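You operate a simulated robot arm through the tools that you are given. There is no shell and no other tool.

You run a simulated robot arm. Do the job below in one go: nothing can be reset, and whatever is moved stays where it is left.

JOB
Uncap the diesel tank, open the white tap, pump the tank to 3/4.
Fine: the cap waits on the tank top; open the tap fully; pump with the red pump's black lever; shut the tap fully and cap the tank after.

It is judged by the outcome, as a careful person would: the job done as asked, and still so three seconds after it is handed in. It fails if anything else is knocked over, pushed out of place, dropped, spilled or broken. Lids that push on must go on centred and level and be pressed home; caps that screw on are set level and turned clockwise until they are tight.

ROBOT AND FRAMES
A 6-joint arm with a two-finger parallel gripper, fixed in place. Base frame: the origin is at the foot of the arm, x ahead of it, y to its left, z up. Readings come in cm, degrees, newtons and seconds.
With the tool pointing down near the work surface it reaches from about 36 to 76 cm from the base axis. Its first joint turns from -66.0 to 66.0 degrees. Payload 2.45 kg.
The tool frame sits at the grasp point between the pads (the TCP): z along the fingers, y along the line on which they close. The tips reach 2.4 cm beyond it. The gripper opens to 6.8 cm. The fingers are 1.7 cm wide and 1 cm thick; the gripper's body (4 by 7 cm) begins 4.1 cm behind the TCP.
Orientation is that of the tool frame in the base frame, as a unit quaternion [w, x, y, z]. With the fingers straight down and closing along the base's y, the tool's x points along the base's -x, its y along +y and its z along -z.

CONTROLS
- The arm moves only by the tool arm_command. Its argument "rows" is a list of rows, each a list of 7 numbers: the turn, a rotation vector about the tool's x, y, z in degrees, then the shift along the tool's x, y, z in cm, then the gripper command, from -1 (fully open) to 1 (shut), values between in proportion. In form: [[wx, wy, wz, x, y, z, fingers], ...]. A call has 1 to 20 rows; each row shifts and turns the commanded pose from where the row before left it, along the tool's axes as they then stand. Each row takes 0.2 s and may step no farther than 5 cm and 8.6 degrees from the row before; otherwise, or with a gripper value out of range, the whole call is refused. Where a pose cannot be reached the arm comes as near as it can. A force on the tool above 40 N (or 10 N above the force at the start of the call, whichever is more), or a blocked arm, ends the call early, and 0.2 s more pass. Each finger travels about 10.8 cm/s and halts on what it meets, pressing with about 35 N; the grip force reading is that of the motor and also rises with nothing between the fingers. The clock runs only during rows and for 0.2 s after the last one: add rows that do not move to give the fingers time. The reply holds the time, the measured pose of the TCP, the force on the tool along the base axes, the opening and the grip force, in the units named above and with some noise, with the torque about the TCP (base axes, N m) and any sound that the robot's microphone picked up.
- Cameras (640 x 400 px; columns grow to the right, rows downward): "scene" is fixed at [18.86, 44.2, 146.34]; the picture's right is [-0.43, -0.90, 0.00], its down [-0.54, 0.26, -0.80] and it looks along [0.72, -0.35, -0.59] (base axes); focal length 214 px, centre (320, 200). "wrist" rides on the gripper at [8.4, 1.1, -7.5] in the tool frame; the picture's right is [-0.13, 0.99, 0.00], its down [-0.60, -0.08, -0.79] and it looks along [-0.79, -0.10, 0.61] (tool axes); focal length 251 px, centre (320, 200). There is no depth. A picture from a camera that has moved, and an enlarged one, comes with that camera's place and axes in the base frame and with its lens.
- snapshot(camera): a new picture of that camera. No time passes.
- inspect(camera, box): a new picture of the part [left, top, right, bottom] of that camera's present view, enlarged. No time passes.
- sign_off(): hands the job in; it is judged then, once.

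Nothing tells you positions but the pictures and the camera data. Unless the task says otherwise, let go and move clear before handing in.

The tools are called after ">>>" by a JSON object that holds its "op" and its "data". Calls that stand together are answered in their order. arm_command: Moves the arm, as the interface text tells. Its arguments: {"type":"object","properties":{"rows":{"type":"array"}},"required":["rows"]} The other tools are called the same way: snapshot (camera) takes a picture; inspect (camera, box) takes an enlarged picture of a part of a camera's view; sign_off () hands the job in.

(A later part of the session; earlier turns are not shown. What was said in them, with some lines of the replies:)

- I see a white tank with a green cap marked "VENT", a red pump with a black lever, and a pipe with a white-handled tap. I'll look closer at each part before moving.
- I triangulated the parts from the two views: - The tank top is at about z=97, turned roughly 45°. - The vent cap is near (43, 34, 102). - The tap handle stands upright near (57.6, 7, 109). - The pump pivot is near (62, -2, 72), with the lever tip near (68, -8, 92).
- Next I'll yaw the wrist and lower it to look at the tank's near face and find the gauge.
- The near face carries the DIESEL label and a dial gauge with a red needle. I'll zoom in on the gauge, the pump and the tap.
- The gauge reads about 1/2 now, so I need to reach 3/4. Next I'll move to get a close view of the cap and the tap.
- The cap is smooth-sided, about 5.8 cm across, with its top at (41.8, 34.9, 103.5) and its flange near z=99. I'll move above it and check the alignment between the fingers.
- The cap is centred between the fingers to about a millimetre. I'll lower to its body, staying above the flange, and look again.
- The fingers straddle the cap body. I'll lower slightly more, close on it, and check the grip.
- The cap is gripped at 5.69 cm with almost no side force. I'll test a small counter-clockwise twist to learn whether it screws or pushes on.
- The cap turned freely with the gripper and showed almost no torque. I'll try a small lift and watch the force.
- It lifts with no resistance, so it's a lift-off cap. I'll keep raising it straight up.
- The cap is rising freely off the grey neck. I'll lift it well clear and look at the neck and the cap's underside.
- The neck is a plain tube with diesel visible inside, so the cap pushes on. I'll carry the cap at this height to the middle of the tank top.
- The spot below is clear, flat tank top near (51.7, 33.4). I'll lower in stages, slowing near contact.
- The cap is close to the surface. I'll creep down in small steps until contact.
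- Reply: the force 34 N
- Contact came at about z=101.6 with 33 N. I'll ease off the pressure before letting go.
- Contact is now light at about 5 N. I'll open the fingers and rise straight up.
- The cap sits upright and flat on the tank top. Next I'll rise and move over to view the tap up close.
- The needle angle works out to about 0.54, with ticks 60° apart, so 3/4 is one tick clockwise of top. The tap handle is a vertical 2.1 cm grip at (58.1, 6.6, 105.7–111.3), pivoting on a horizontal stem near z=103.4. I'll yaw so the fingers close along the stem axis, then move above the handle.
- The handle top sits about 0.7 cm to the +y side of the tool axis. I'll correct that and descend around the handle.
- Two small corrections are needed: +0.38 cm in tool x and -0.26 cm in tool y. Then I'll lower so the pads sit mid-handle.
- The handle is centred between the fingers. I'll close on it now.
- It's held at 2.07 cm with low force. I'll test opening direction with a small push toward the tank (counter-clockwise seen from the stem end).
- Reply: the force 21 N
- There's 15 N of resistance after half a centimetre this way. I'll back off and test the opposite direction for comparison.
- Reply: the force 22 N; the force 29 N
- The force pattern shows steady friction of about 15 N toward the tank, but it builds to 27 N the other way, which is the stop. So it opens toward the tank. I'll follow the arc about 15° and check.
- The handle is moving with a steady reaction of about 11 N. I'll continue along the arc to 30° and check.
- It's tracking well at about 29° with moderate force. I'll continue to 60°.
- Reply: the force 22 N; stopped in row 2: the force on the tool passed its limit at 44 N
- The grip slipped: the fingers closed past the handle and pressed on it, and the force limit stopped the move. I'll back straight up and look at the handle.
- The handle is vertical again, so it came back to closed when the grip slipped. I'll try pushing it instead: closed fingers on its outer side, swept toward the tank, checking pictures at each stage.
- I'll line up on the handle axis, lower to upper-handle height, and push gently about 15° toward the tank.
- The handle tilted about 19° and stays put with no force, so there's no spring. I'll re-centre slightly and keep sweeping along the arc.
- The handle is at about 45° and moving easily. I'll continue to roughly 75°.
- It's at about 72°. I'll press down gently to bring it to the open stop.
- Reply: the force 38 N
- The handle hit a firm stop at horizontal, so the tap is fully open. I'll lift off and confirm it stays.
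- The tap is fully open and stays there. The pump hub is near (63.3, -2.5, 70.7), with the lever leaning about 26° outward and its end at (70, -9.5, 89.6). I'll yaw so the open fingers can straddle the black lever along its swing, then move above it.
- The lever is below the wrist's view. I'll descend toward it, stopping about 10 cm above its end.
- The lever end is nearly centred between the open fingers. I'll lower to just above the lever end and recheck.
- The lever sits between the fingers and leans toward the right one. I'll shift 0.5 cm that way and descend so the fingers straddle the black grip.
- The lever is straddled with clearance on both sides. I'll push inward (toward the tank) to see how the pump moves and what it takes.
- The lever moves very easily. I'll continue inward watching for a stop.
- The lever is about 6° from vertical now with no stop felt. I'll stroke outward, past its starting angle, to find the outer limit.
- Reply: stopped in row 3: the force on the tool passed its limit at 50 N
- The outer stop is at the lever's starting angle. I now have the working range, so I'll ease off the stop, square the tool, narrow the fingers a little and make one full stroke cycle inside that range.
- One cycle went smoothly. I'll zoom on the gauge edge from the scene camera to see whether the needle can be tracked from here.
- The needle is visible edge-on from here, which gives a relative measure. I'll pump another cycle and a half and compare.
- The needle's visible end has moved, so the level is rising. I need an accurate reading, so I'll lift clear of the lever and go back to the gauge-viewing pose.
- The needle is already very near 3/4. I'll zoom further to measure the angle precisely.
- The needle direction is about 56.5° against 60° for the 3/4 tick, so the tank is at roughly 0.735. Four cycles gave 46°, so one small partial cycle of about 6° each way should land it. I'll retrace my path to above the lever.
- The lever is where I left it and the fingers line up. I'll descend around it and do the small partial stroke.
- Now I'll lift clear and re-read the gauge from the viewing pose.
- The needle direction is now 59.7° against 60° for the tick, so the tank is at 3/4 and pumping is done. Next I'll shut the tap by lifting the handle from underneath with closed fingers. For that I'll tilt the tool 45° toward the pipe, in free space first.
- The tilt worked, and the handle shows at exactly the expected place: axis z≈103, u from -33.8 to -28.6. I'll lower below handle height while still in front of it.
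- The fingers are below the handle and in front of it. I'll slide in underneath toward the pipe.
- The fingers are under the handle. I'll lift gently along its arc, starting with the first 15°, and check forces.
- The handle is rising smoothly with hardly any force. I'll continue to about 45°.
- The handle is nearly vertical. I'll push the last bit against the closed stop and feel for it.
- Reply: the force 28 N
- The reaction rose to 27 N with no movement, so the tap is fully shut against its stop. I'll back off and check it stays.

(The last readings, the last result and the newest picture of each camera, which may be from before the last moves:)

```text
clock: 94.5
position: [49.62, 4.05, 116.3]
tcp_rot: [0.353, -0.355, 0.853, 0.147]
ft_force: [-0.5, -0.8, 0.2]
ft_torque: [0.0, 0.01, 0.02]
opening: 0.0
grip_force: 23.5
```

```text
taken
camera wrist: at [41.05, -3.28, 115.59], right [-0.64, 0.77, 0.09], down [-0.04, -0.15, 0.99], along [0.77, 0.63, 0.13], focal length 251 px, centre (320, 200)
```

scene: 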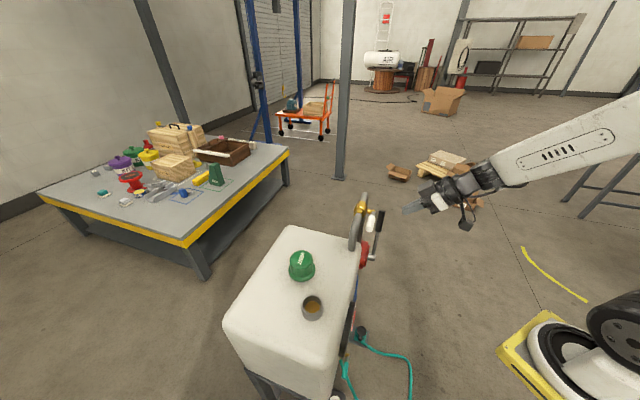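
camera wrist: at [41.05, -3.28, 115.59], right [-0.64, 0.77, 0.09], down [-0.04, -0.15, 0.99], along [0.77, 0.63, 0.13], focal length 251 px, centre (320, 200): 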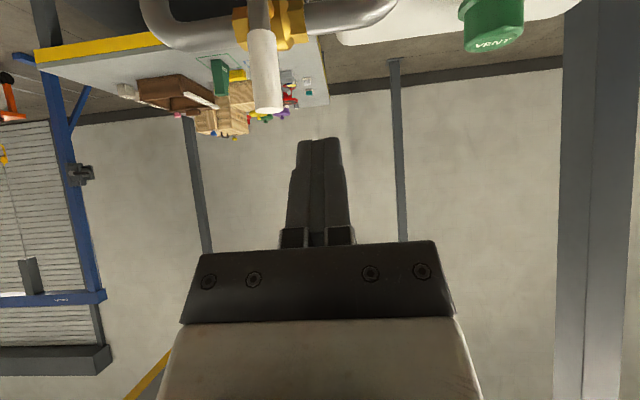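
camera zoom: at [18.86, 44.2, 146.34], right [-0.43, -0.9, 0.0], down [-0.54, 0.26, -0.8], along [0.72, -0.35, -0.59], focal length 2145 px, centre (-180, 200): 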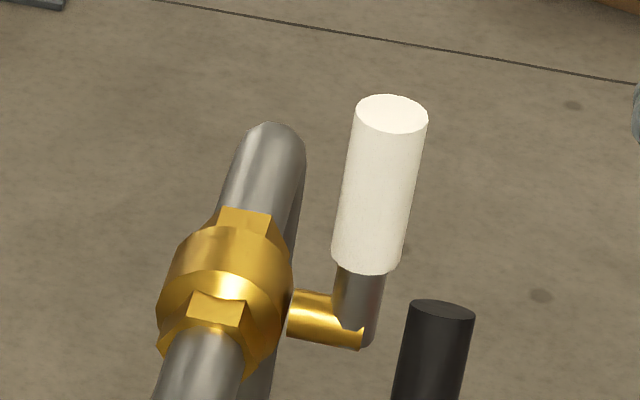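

The tap handle is exactly where it was when closed, and it stays. Now I'll level the tool, open the fingers, and move over the cap on the tank top.

>>> {"op": "arm_command", "data": {"rows": [[0, 7.5, 0, 0, 0, 0, 0], [0, 7.5, 0, 0, 0, 0, -1], [0, 7.5, 0, 0, 0, 0, -1], [0, 7.5, 0, 0, 0, 0, -1], [0, 7.5, 0, 0, 0, 0, -1], [0, 7.5, 0, 0, 0, 0, -1], [0, 0, 0, 0, 0, -3, -1], [0, 0, 0, -3.16, 2.76, 0, -1], [0, 0, 0, -3.16, 2.76, 0, -1], [0, 0, 0, -3.16, 2.76, 0, -1], [0, 0, 0, -3.16, 2.76, 0, -1], [0, 0, 0, -3.16, 2.76, 0, -1], [0, 0, 0, -3.16, 2.76, 0, -1], [0, 0, 0, -3.16, 2.76, 0, -1], [0, 0, -5.5, 0, 0, 0, -1], [0, 0, -5.5, 0, 0, 0, -1], [0, 0, 0, 0, 0, 0, -1]]}}

>>> {"op": "snapshot", "data": {"camera": "wrist"}}

>>> {"op": "snapshot", "data": {"camera": "scene"}}

```text
clock: 98.2
position: [52.03, 33.3, 119.28]
tcp_rot: [0.001, -0.47, 0.883, 0.0]
ft_force: [0.2, 0.9, 0.4]
ft_torque: [0.02, 0.03, 0.0]
opening: 6.79
grip_force: 0.0
```

```text
taken
camera wrist: at [46.39, 26.82, 126.78], right [-0.75, 0.66, 0.0], down [0.4, 0.46, 0.79], along [0.53, 0.59, -0.61], focal length 251 px, centre (320, 200)
```

wrist: 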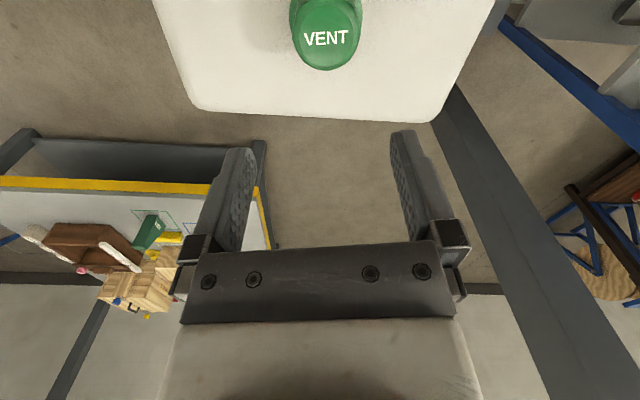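

```text
taken
```

scene: 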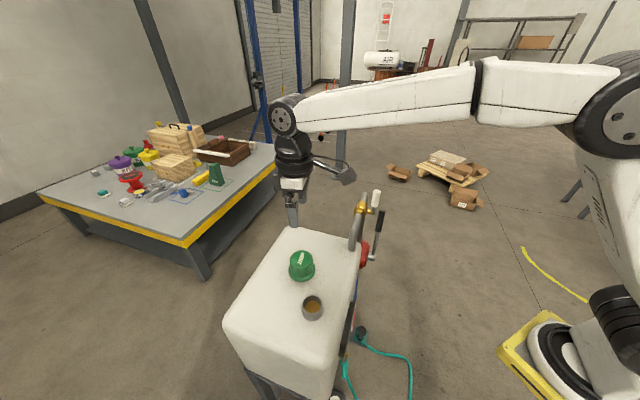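

>>> {"op": "arm_command", "data": {"rows": [[0, 0, 0, 0.1, 0.2, 3, -1], [0, 0, 0, 0.06, 0.2, 3, -1], [0, 0, 0, 0, 0, 3, -1], [0, 0, 0, 0, 0, 0, -1]]}}

>>> {"op": "snapshot", "data": {"camera": "wrist"}}

>>> {"op": "inspect", "data": {"camera": "wrist", "box": [260, 0, 380, 140]}}

```text
clock: 99.2
position: [51.74, 33.28, 110.07]
tcp_rot: [-0.001, -0.47, 0.883, -0.001]
ft_force: [1.3, -0.7, -0.2]
ft_torque: [0.04, 0.06, 0.02]
opening: 6.8
grip_force: 0.1
```

```text
taken
camera wrist: at [46.13, 26.82, 117.58], right [-0.75, 0.66, 0.0], down [0.4, 0.46, 0.79], along [0.53, 0.59, -0.61], focal length 251 px, centre (320, 200)
```

wrist: 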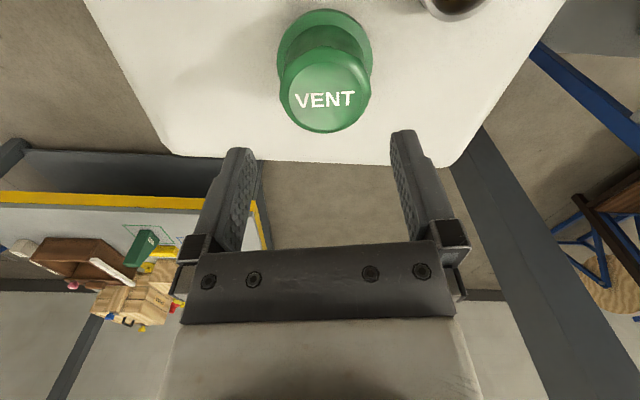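

```text
2.86 times, centred on (320, 70) of wrist
camera zoom: at [46.13, 26.82, 117.58], right [-0.75, 0.66, 0.0], down [0.4, 0.46, 0.79], along [0.53, 0.59, -0.61], focal length 718 px, centre (320, 571)
```

zoom: 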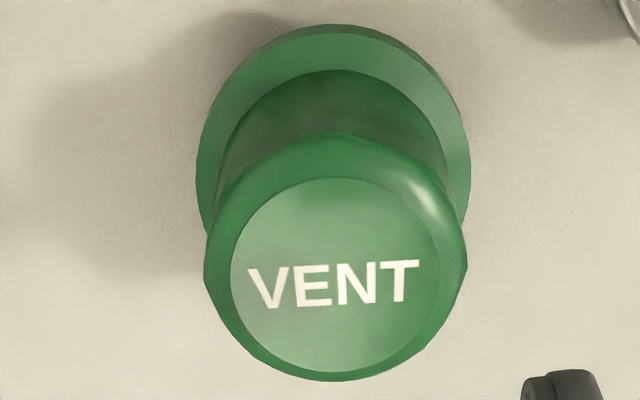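

The cap is about 0.3 cm to the +y side. I'll correct and descend to grip it at the same height as before.

>>> {"op": "arm_command", "data": {"rows": [[0, 0, 0, 0, 0.31, 2, -1], [0, 0, 0, 0, 0, 2, -1], [0, 0, 0, 0, 0, 2, -1], [0, 0, 0, 0, 0, 1.5, -1], [0, 0, 0, 0, 0, 0, -1]]}}

>>> {"op": "snapshot", "data": {"camera": "wrist"}}

```text
clock: 100.3
position: [51.13, 33.37, 102.75]
tcp_rot: [-0.001, -0.469, 0.883, 0.0]
ft_force: [0.1, 0.7, 0.0]
ft_torque: [0.04, 0.02, 0.0]
opening: 6.79
grip_force: 0.1
```

```text
taken
camera wrist: at [45.53, 26.94, 110.19], right [-0.75, 0.66, 0.0], down [0.4, 0.46, 0.79], along [0.53, 0.59, -0.61], focal length 251 px, centre (320, 200)
```

wrist: 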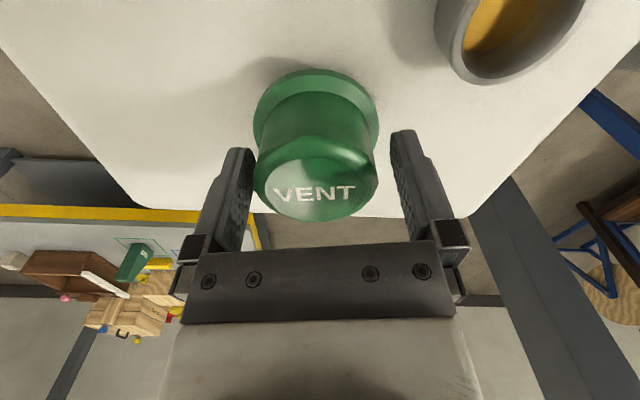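

>>> {"op": "arm_command", "data": {"rows": [[0, 0, 0, 0, -0.22, 0.4, -1], [0, 0, 0, 0, 0, 0.6, -1], [0, 0, 0, 0, 0, 0, -1]]}}

>>> {"op": "snapshot", "data": {"camera": "wrist"}}

>>> {"op": "inspect", "data": {"camera": "scene", "box": [260, 210, 360, 310]}}

```text
clock: 101.2
position: [51.44, 33.2, 102.03]
tcp_rot: [0.0, -0.47, 0.883, -0.001]
ft_force: [-0.3, -0.1, 0.7]
ft_torque: [0.01, -0.02, 0.01]
opening: 6.81
grip_force: 0.0
```

```text
taken
camera wrist: at [45.81, 26.89, 109.35], right [-0.75, 0.66, 0.0], down [0.4, 0.46, 0.79], along [0.53, 0.59, -0.61], focal length 251 px, centre (320, 200)
```

wrist: 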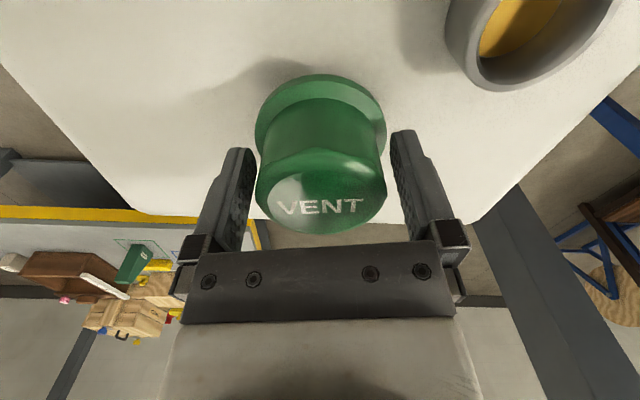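

```text
4.00 times, centred on (310, 260) of scene
camera zoom: at [18.86, 44.2, 146.34], right [-0.43, -0.9, 0.0], down [-0.54, 0.26, -0.8], along [0.72, -0.35, -0.59], focal length 858 px, centre (360, -40)
```

zoom: 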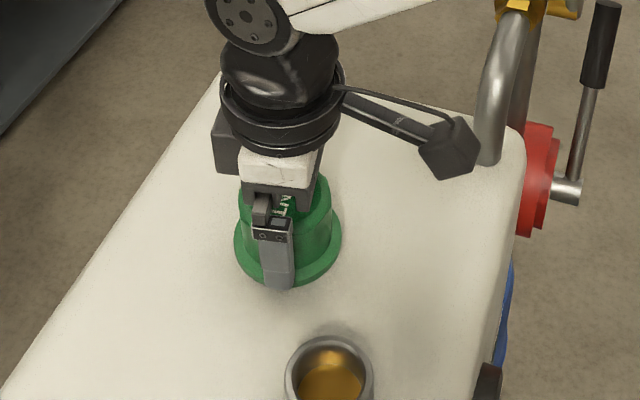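

The cap is centred and matches the earlier grip view. I'll close and lift.

>>> {"op": "arm_command", "data": {"rows": [[0, 0, 0, 0, 0, 0, 0], [0, 0, 0, 0, 0, 0, 1], [0, 0, 0, 0, 0, 0, 1], [0, 0, 0, 0, 0, 0, 1]]}}

>>> {"op": "arm_command", "data": {"rows": [[0, 0, 0, 0, 0, -1, 1], [0, 0, 0, 0, 0, -2, 1], [0, 0, 0, 0, 0, -3, 1], [0, 0, 0, 0, 0, -3, 1], [0, 0, 0, 0, 0, 0, 1]]}}

>>> {"op": "snapshot", "data": {"camera": "wrist"}}

>>> {"op": "inspect", "data": {"camera": "scene", "box": [250, 210, 370, 330]}}

```text
clock: 102.2
position: [51.34, 33.32, 101.86]
tcp_rot: [0.001, -0.469, 0.883, -0.002]
ft_force: [0.5, -1.0, 0.1]
ft_torque: [0.05, 0.02, 0.03]
opening: 5.66
grip_force: 35.0
```

```text
clock: 103.3
position: [51.38, 33.37, 111.01]
tcp_rot: [0.0, -0.469, 0.883, 0.0]
ft_force: [0.0, -0.7, -1.1]
ft_torque: [0.03, 0.01, 0.01]
opening: 5.7
grip_force: 34.8
```

```text
taken
camera wrist: at [45.64, 27.01, 118.51], right [-0.75, 0.66, 0.0], down [0.4, 0.46, 0.79], along [0.53, 0.59, -0.61], focal length 251 px, centre (320, 200)
```

wrist: 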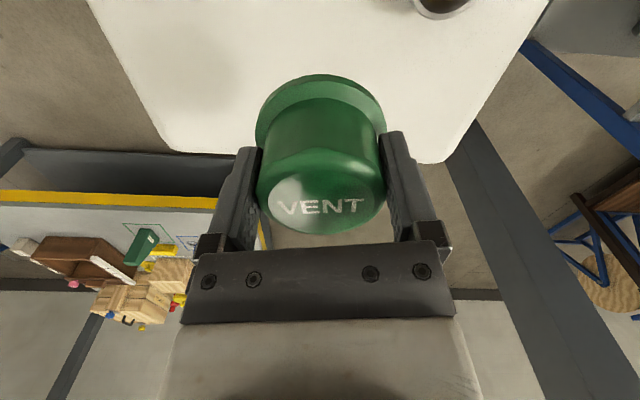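

```text
3.33 times, centred on (310, 270) of scene
camera zoom: at [18.87, 44.2, 146.34], right [-0.43, -0.9, 0.0], down [-0.54, 0.26, -0.8], along [0.72, -0.35, -0.59], focal length 715 px, centre (353, -33)
```

zoom: 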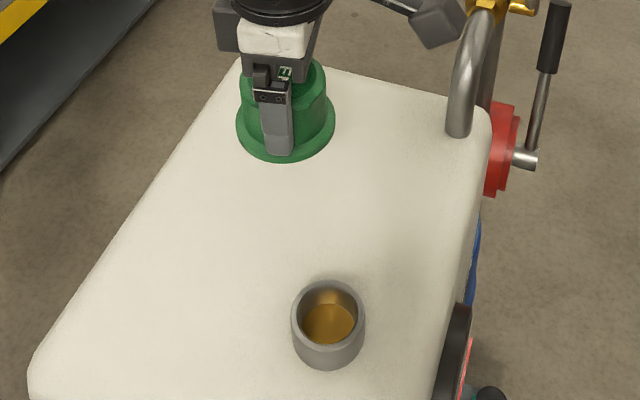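

The cap is held. I'll carry it back over the neck, matching the wrist view I had right after lifting it off so it's centred.

>>> {"op": "arm_command", "data": {"rows": [[0, 0, 0, 1.05, 2.19, 0.16, 1], [0, 0, 0, 1.05, 2.19, 0.16, 1], [0, 0, 0, 1.05, 2.19, 0.16, 1], [0, 0, 0, 1.05, 2.19, 0.16, 1], [0, 0, 0, 0, 0, 0, 1]]}}

>>> {"op": "inspect", "data": {"camera": "wrist", "box": [240, 0, 400, 100]}}

>>> {"op": "inspect", "data": {"camera": "scene", "box": [270, 230, 390, 350]}}

```text
clock: 104.5
position: [41.54, 34.89, 110.43]
tcp_rot: [0.0, -0.47, 0.883, -0.001]
ft_force: [0.8, 0.0, -2.4]
ft_torque: [0.02, 0.0, -0.01]
opening: 5.67
grip_force: 35.4
```

```text
4.00 times, centred on (320, 50) of wrist
camera zoom: at [35.97, 28.5, 117.82], right [-0.75, 0.66, 0.0], down [0.4, 0.46, 0.79], along [0.53, 0.59, -0.61], focal length 1006 px, centre (320, 800)
```

zoom: 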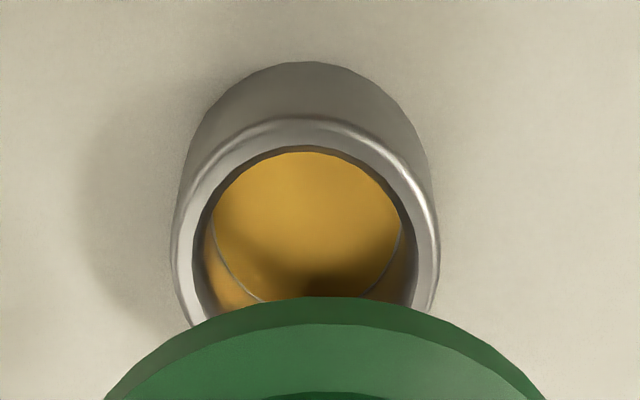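

```text
3.33 times, centred on (330, 290) of scene
camera zoom: at [18.86, 44.2, 146.34], right [-0.43, -0.9, 0.0], down [-0.54, 0.26, -0.8], along [0.72, -0.35, -0.59], focal length 715 px, centre (287, -100)
```

zoom: 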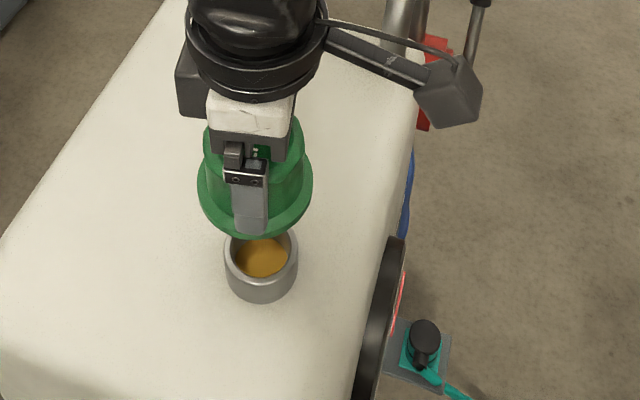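

Both the wrist view and the position readings say I'm about 0.28 cm off along tool y. I'll correct that and recheck.

>>> {"op": "arm_command", "data": {"rows": [[0, 0, 0, 0, -0.28, 0, 1], [0, 0, 0, 0, 0, 0, 1], [0, 0, 0, 0, 0, 0, 1]]}}

>>> {"op": "inspect", "data": {"camera": "wrist", "box": [240, 0, 400, 100]}}

>>> {"op": "inspect", "data": {"camera": "scene", "box": [270, 230, 390, 350]}}

```text
clock: 105.3
position: [41.95, 34.82, 110.2]
tcp_rot: [0.0, -0.469, 0.883, -0.001]
ft_force: [0.2, 0.1, -0.3]
ft_torque: [0.0, 0.0, -0.04]
opening: 5.67
grip_force: 35.2
```

```text
4.00 times, centred on (320, 50) of wrist
camera zoom: at [36.28, 28.28, 117.74], right [-0.75, 0.66, 0.0], down [0.4, 0.46, 0.79], along [0.53, 0.59, -0.61], focal length 1006 px, centre (320, 800)
```

zoom: 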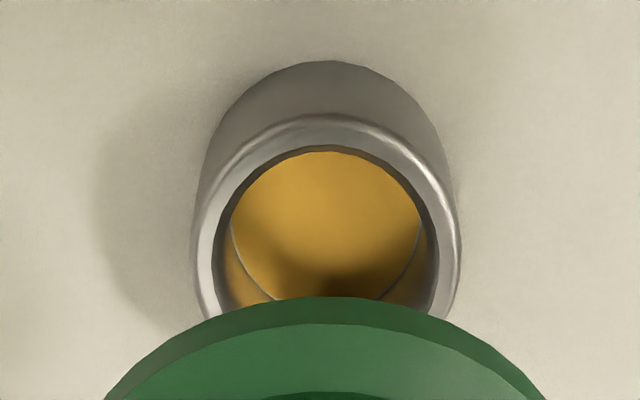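

```text
3.33 times, centred on (330, 290) of scene
camera zoom: at [18.87, 44.2, 146.34], right [-0.43, -0.9, 0.0], down [-0.54, 0.26, -0.8], along [0.72, -0.35, -0.59], focal length 715 px, centre (287, -100)
```

zoom: 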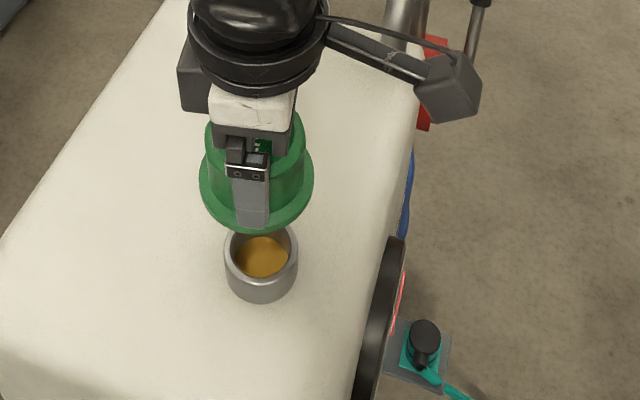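

Neck and cap are now aligned to within about half a millimetre in the wrist view, and the scene view matches the lift-off reference. I'll lower most of the way and recheck before engaging.

>>> {"op": "arm_command", "data": {"rows": [[0, 0, 0, 0, 0, 1.5, 1], [0, 0, 0, 0, 0, 1.5, 1], [0, 0, 0, 0, 0, 1.2, 1], [0, 0, 0, 0, 0, 0.8, 1], [0, 0, 0, 0, 0, 0, 1], [0, 0, 0, 0, 0, 0, 1]]}}

>>> {"op": "inspect", "data": {"camera": "wrist", "box": [220, 20, 420, 145]}}

>>> {"op": "inspect", "data": {"camera": "scene", "box": [280, 250, 360, 330]}}

```text
clock: 106.8
position: [42.0, 34.69, 105.1]
tcp_rot: [-0.001, -0.469, 0.883, 0.0]
ft_force: [0.4, 0.7, -0.3]
ft_torque: [0.01, 0.0, 0.04]
opening: 5.68
grip_force: 34.9
```

```text
3.20 times, centred on (320, 82) of wrist
camera zoom: at [36.35, 28.29, 112.73], right [-0.75, 0.66, 0.0], down [0.4, 0.46, 0.79], along [0.53, 0.59, -0.61], focal length 805 px, centre (320, 576)
```

zoom: 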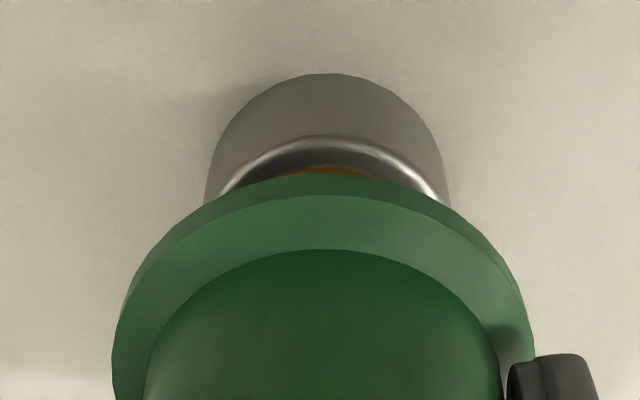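

```text
5.00 times, centred on (320, 290) of scene
camera zoom: at [18.87, 44.2, 146.34], right [-0.43, -0.9, 0.0], down [-0.54, 0.26, -0.8], along [0.72, -0.35, -0.59], focal length 1072 px, centre (320, -250)
```

zoom: 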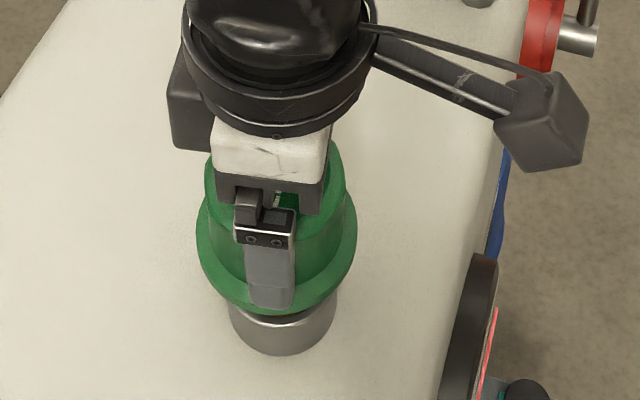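

>>> {"op": "inspect", "data": {"camera": "scene", "box": [290, 285, 335, 325]}}

```text
10.00 times, centred on (312, 305) of scene
camera zoom: at [18.87, 44.2, 146.34], right [-0.43, -0.9, 0.0], down [-0.54, 0.26, -0.8], along [0.72, -0.35, -0.59], focal length 2145 px, centre (395, -850)
```

zoom: 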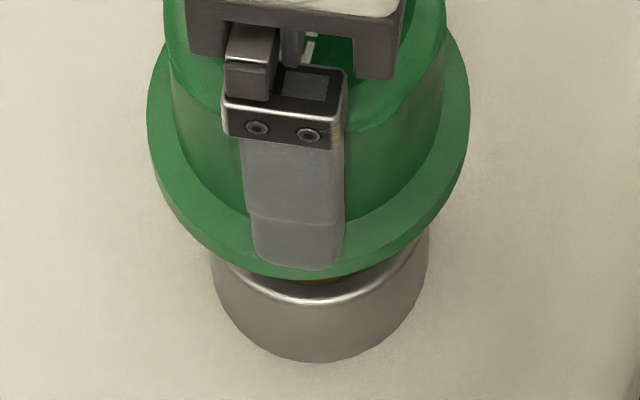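

The scene view shows the cap about 0.18 cm off along tool x. I'll correct it and re-verify before going down.

>>> {"op": "arm_command", "data": {"rows": [[0, 0, 0, 0.18, -0.02, 0, 1], [0, 0, 0, 0, 0, 0, 1], [0, 0, 0, 0, 0, 0, 1]]}}

>>> {"op": "inspect", "data": {"camera": "scene", "box": [290, 285, 335, 325]}}

>>> {"op": "inspect", "data": {"camera": "wrist", "box": [220, 20, 420, 145]}}

```text
clock: 107.5
position: [41.97, 34.53, 105.22]
tcp_rot: [0.0, -0.469, 0.883, -0.001]
ft_force: [-0.3, 0.3, -0.6]
ft_torque: [0.01, -0.02, 0.01]
opening: 5.65
grip_force: 35.1
```

```text
10.00 times, centred on (312, 305) of scene
camera zoom: at [18.87, 44.2, 146.34], right [-0.43, -0.9, 0.0], down [-0.54, 0.26, -0.8], along [0.72, -0.35, -0.59], focal length 2145 px, centre (395, -850)
```

zoom: 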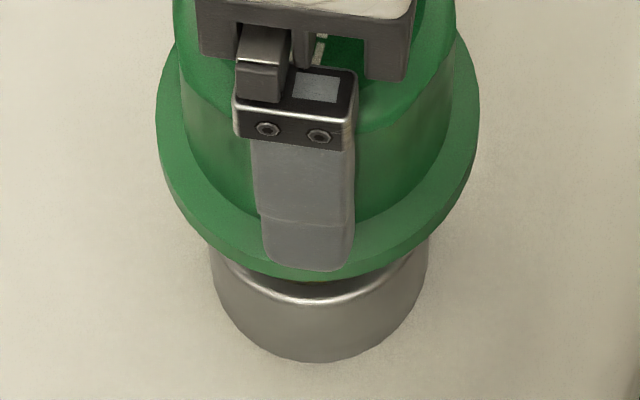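

```text
3.20 times, centred on (320, 82) of wrist
camera zoom: at [36.24, 28.12, 112.73], right [-0.75, 0.66, 0.0], down [0.4, 0.46, 0.79], along [0.53, 0.59, -0.61], focal length 805 px, centre (320, 576)
```

zoom: 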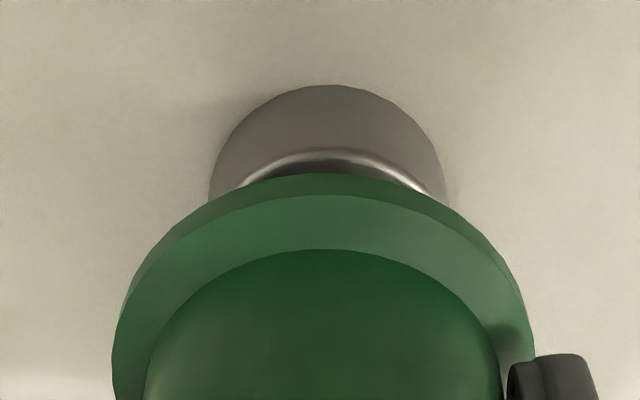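

Both views agree that the cap is centred now. I'll lower slowly onto the neck.

>>> {"op": "arm_command", "data": {"rows": [[0, 0, 0, 0, 0, 0.4, 1], [0, 0, 0, 0, 0, 0.4, 1], [0, 0, 0, 0, 0, 0.3, 1], [0, 0, 0, 0, 0, 0.3, 1], [0, 0, 0, 0, 0, 0.3, 1], [0, 0, 0, 0, 0, 0.3, 1], [0, 0, 0, 0, 0, 0, 1]]}}

>>> {"op": "inspect", "data": {"camera": "scene", "box": [290, 285, 335, 325]}}

>>> {"op": "inspect", "data": {"camera": "wrist", "box": [220, 20, 420, 145]}}

```text
clock: 109.2
position: [41.89, 34.54, 103.3]
tcp_rot: [0.001, -0.47, 0.883, -0.001]
ft_force: [-4.7, 4.9, 0.7]
ft_torque: [0.31, 0.29, 0.02]
opening: 5.67
grip_force: 35.0
```

```text
10.00 times, centred on (312, 305) of scene
camera zoom: at [18.85, 44.22, 146.34], right [-0.43, -0.9, 0.0], down [-0.54, 0.26, -0.8], along [0.72, -0.35, -0.59], focal length 2145 px, centre (395, -850)
```

zoom: 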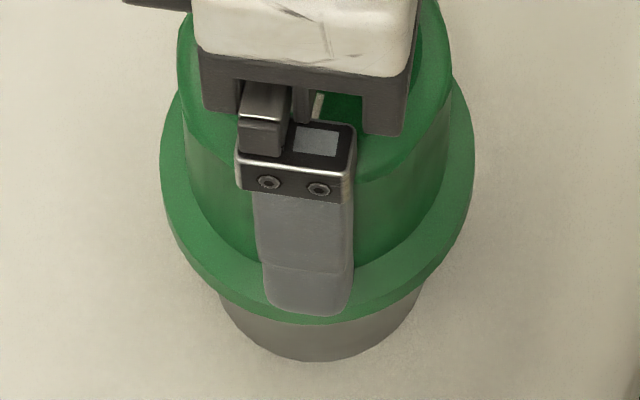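

```text
3.20 times, centred on (320, 82) of wrist
camera zoom: at [36.32, 28.14, 110.73], right [-0.75, 0.66, 0.0], down [0.4, 0.46, 0.79], along [0.53, 0.59, -0.61], focal length 805 px, centre (320, 576)
```

zoom: 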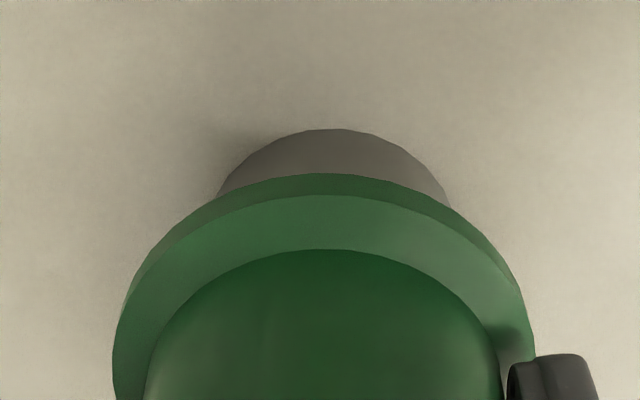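

The cap has engaged the neck with a slight sideways force of about 7 N. I'll relieve it by shifting 0.1 cm and continue down.

>>> {"op": "arm_command", "data": {"rows": [[0, 0, 0, 0, 0.1, 0, 1], [0, 0, 0, 0, 0, 0, 1], [0, 0, 0, 0, 0, 0, 1]]}}

```text
clock: 110.0
position: [41.78, 34.65, 103.33]
tcp_rot: [0.0, -0.469, 0.883, -0.001]
ft_force: [0.4, 0.5, -1.1]
ft_torque: [0.0, -0.01, -0.02]
opening: 5.67
grip_force: 34.9
```

>>> {"op": "arm_command", "data": {"rows": [[0, 0, 0, 0, 0, 0.2, 1], [0, 0, 0, 0, 0, 0.2, 1], [0, 0, 0, 0, 0, 0.2, 1], [0, 0, 0, 0, 0, 0, 1]]}}

>>> {"op": "inspect", "data": {"camera": "wrist", "box": [220, 20, 420, 145]}}

```text
clock: 111.0
position: [41.71, 34.6, 102.66]
tcp_rot: [0.0, -0.47, 0.883, 0.0]
ft_force: [-0.5, 0.7, 0.0]
ft_torque: [-0.03, -0.07, -0.01]
opening: 5.68
grip_force: 34.6
```

```text
3.20 times, centred on (320, 82) of wrist
camera zoom: at [36.24, 28.14, 110.11], right [-0.75, 0.66, 0.0], down [0.4, 0.46, 0.79], along [0.53, 0.59, -0.61], focal length 805 px, centre (320, 576)
```

zoom: 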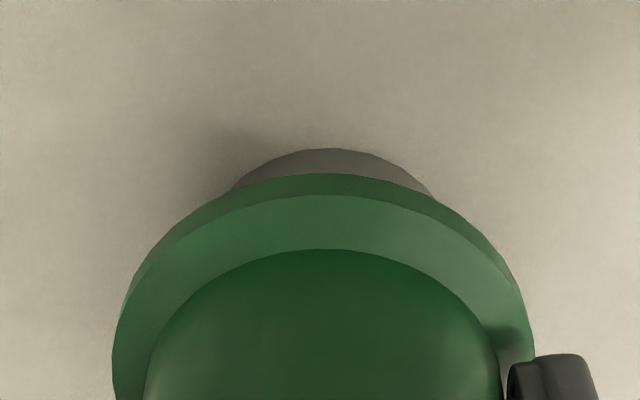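

The sideways force is gone and the cap is sliding freely over the neck. I'll keep going down to the seat.

>>> {"op": "arm_command", "data": {"rows": [[0, 0, 0, 0, 0, 0.15, 1], [0, 0, 0, 0, 0, 0.15, 1], [0, 0, 0, 0, 0, 0, 1]]}}

>>> {"op": "inspect", "data": {"camera": "wrist", "box": [220, 20, 420, 145]}}

```text
clock: 111.8
position: [41.89, 34.61, 102.31]
tcp_rot: [0.001, -0.469, 0.883, 0.0]
ft_force: [-4.9, -1.9, 11.8]
ft_torque: [0.0, 0.39, 0.05]
opening: 5.67
grip_force: 34.8
```

```text
3.20 times, centred on (320, 82) of wrist
camera zoom: at [36.31, 28.16, 109.82], right [-0.75, 0.66, 0.0], down [0.4, 0.46, 0.79], along [0.53, 0.59, -0.61], focal length 805 px, centre (320, 576)
```

zoom: 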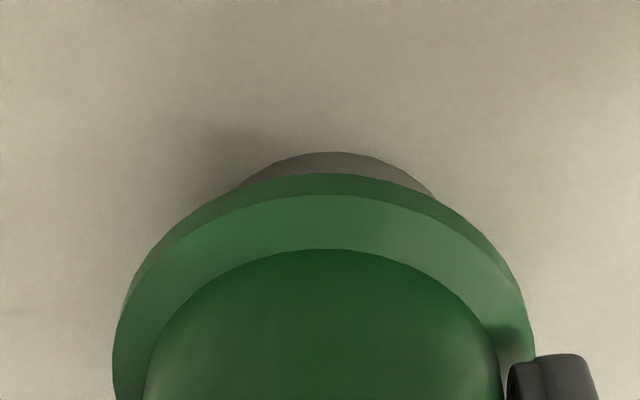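

The cap has reached its seat with 12 N. I'll press it home firmly, below the force limit.

>>> {"op": "arm_command", "data": {"rows": [[0, 0, 0, 0, 0, 0.1, 1], [0, 0, 0, 0, 0, 0.1, 1], [0, 0, 0, 0, 0, 0, 1]]}}

>>> {"op": "inspect", "data": {"camera": "wrist", "box": [220, 20, 420, 145]}}

```text
clock: 112.5
position: [42.0, 34.52, 102.36]
tcp_rot: [0.003, -0.469, 0.883, 0.0]
ft_force: [-6.0, -5.6, 35.0]
ft_torque: [0.16, 0.61, 0.16]
opening: 5.66
grip_force: 35.2
```

```text
3.20 times, centred on (320, 82) of wrist
camera zoom: at [36.3, 28.14, 109.74], right [-0.75, 0.66, 0.0], down [0.4, 0.45, 0.8], along [0.53, 0.6, -0.6], focal length 805 px, centre (320, 576)
```

zoom: 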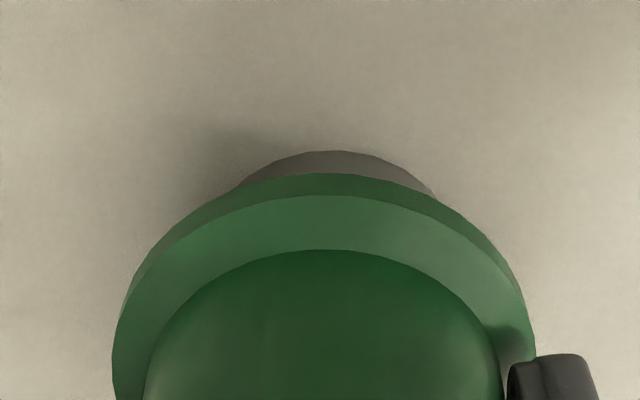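

At 35 N the cap doesn't move any further, so it's home, at the same height as it started. I'll ease off and turn it back 8° clockwise to its original orientation, watching torque.

>>> {"op": "arm_command", "data": {"rows": [[0, 0, 0, 0, 0, -0.1, 1], [0, 0, 0, 0, 0, -0.1, 1], [0, 0, 4, 0, 0, 0, 1], [0, 0, 4, 0, 0, 0, 1], [0, 0, 0, 0, 0, 0, 1]]}}

>>> {"op": "inspect", "data": {"camera": "wrist", "box": [220, 20, 420, 240]}}

```text
clock: 113.8
position: [41.84, 34.53, 102.29]
tcp_rot: [0.0, -0.405, 0.914, -0.001]
ft_force: [-2.3, 8.2, 5.0]
ft_torque: [0.53, 0.07, 0.08]
opening: 5.69
grip_force: 35.3
```

```text
1.82 times, centred on (320, 130) of wrist
camera zoom: at [35.4, 29.01, 109.8], right [-0.65, 0.76, 0.0], down [0.46, 0.4, 0.79], along [0.6, 0.51, -0.61], focal length 457 px, centre (320, 327)
```

zoom: 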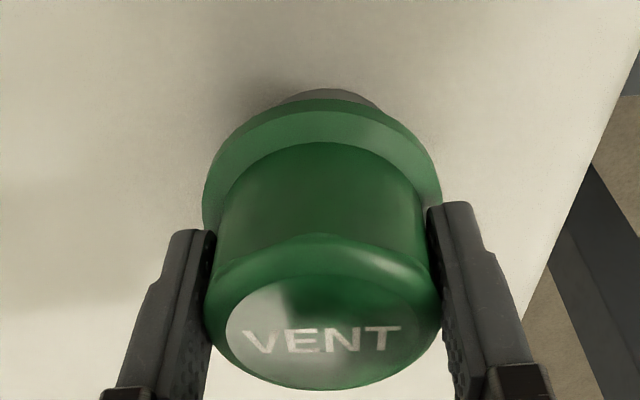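

There's a small side load of 8 N. I'll relieve it, give one last light press, then check before releasing.

>>> {"op": "arm_command", "data": {"rows": [[0, 0, 0, -0.05, 0.09, 0, 1], [0, 0, 0, 0, 0, 0.1, 1], [0, 0, 0, 0, 0, 0.05, 1], [0, 0, 0, 0, 0, 0, 1]]}}

```text
clock: 114.8
position: [41.79, 34.6, 102.25]
tcp_rot: [0.0, -0.407, 0.914, 0.0]
ft_force: [-0.1, -2.2, 16.5]
ft_torque: [0.37, 0.22, 0.01]
opening: 5.69
grip_force: 35.4
```

Side load is gone and the press is straight down. I'll release and rise straight up.

>>> {"op": "arm_command", "data": {"rows": [[0, 0, 0, 0, 0, -0.1, 1], [0, 0, 0, 0, 0, 0, -1], [0, 0, 0, 0, 0, 0, -1], [0, 0, 0, 0, 0, 0, -1], [0, 0, 0, 0, 0, -1, -1], [0, 0, 0, 0, 0, -3, -1], [0, 0, 0, 0, 0, -4, -1], [0, 0, 0, 0, 0, 0, -1]]}}

>>> {"op": "snapshot", "data": {"camera": "wrist"}}

>>> {"op": "inspect", "data": {"camera": "scene", "box": [270, 260, 350, 340]}}

```text
clock: 116.5
position: [41.83, 34.83, 110.21]
tcp_rot: [0.0, -0.407, 0.913, -0.001]
ft_force: [0.1, -0.2, 0.8]
ft_torque: [-0.01, 0.0, 0.01]
opening: 6.8
grip_force: 0.2
```

```text
taken
camera wrist: at [35.36, 29.26, 117.64], right [-0.65, 0.76, 0.0], down [0.46, 0.4, 0.79], along [0.6, 0.52, -0.61], focal length 251 px, centre (320, 200)
```

wrist: 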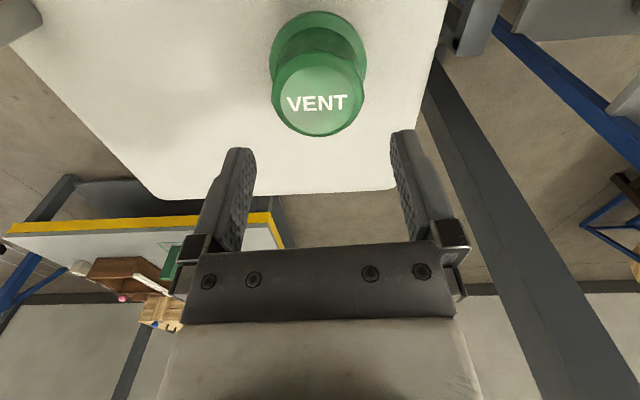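

```text
5.00 times, centred on (310, 300) of scene
camera zoom: at [18.86, 44.2, 146.34], right [-0.43, -0.9, 0.0], down [-0.54, 0.26, -0.8], along [0.72, -0.35, -0.59], focal length 1072 px, centre (370, -300)
```

zoom: 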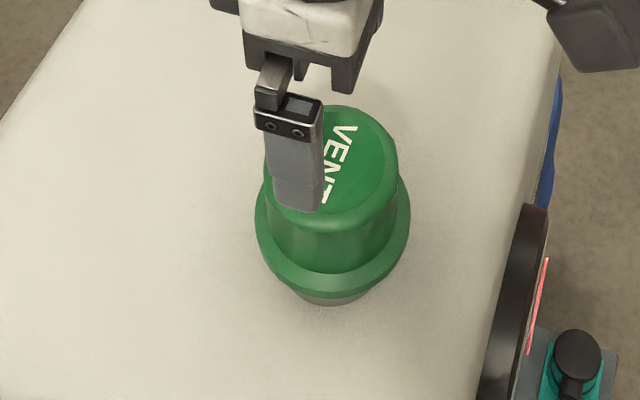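

The cap is seated, level, and matches its original picture. I'll move clear and do a final check of the gauge, tap and lever.

>>> {"op": "arm_command", "data": {"rows": [[0, 0, 0, 0, 0, -4, -1], [0, 0, 0, 3.93, -2.28, 0, -1], [0, 0, 0, 3.93, -2.28, 0, -1], [0, 0, 0, 3.93, -2.28, 0, -1], [0, 0, 0, 3.93, -2.28, 0, -1], [0, 0, 0, 3.93, -2.28, 1.5, -1], [0, 0, 0, 3.93, -2.28, 2, -1], [0, 0, 0, 0, 0, 1, -1], [0, 0, 0, 0, 0, 0, -1]]}}

>>> {"op": "snapshot", "data": {"camera": "wrist"}}

>>> {"op": "snapshot", "data": {"camera": "scene"}}

>>> {"op": "inspect", "data": {"camera": "wrist", "box": [330, 70, 450, 145]}}

>>> {"op": "inspect", "data": {"camera": "scene", "box": [220, 170, 420, 340]}}

```text
clock: 118.5
position: [36.27, 8.06, 109.78]
tcp_rot: [-0.001, -0.406, 0.914, -0.001]
ft_force: [0.7, 0.1, -0.6]
ft_torque: [0.0, -0.01, 0.0]
opening: 6.81
grip_force: 0.1
```

```text
taken
camera wrist: at [29.82, 2.56, 117.28], right [-0.65, 0.76, 0.0], down [0.46, 0.4, 0.79], along [0.6, 0.52, -0.61], focal length 251 px, centre (320, 200)
```

wrist: 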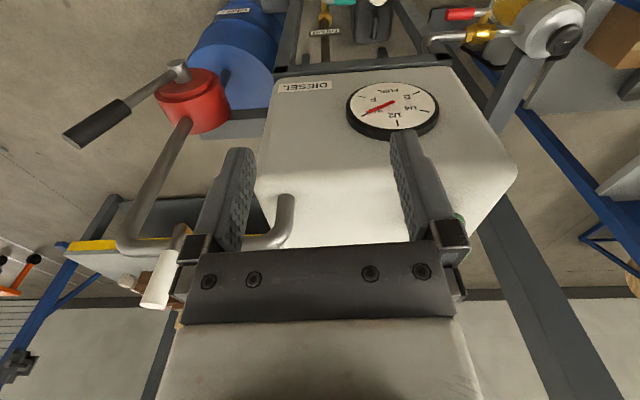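

```text
taken
```

scene: 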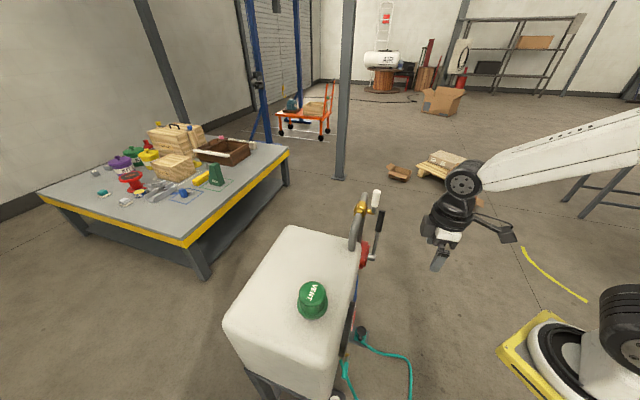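

```text
5.33 times, centred on (390, 108) of wrist
camera zoom: at [29.82, 2.56, 117.28], right [-0.65, 0.76, 0.0], down [0.46, 0.4, 0.79], along [0.6, 0.52, -0.61], focal length 1341 px, centre (-53, 693)
```

zoom: 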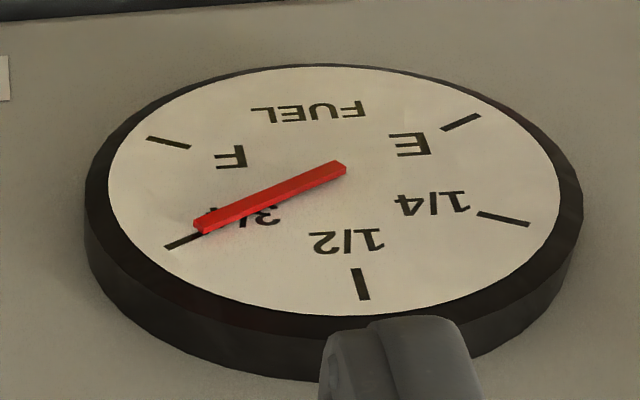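

```text
2.35 times, centred on (320, 255) of scene
camera zoom: at [18.86, 44.2, 146.34], right [-0.43, -0.9, 0.0], down [-0.54, 0.26, -0.8], along [0.72, -0.35, -0.59], focal length 505 px, centre (320, 71)
```

zoom: 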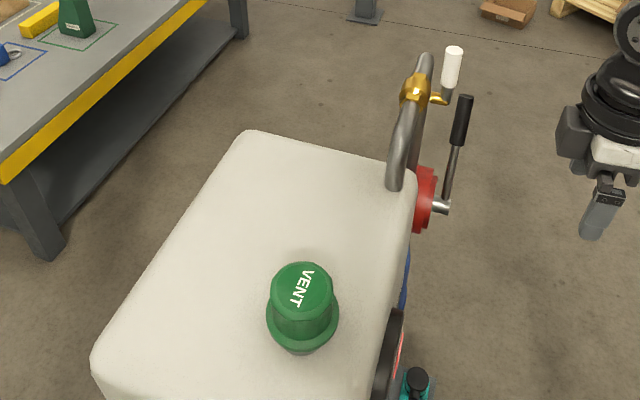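

Final state:
- The gauge needle lines up with the 3/4 tick.
- The tap handle is upright against its closed stop.
- The VENT cap is seated level on its neck.
- The arm is clear, with nothing else moved.

I'm handing the job in.

>>> {"op": "sign_off", "data": {}}

```text
The job is handed in.
```

The job is done and handed in. The diesel tank reads 3/4 on its gauge, the white tap is fully shut and the tank is capped again.

- **Cap:** it waited on the tank top while I worked. It is a push-on cap, now centred on its neck and pressed home until it would go no further.
- **Tap:** I opened it to its stop for the pumping, then shut it until it was firm against the closed stop. My first try slipped off the handle. The tap returned to closed without damage, so I pushed it open instead.
- **Pumping:** I pumped with the black lever, and on one outward stroke I pushed it hard against its end stop. Four strokes brought the tank to about 0.735, so I added one small stroke. The needle then lined up with the 3/4 mark and was still there at the last check.

I saw nothing else knocked, moved or spilled, and the arm is clear of the tank.
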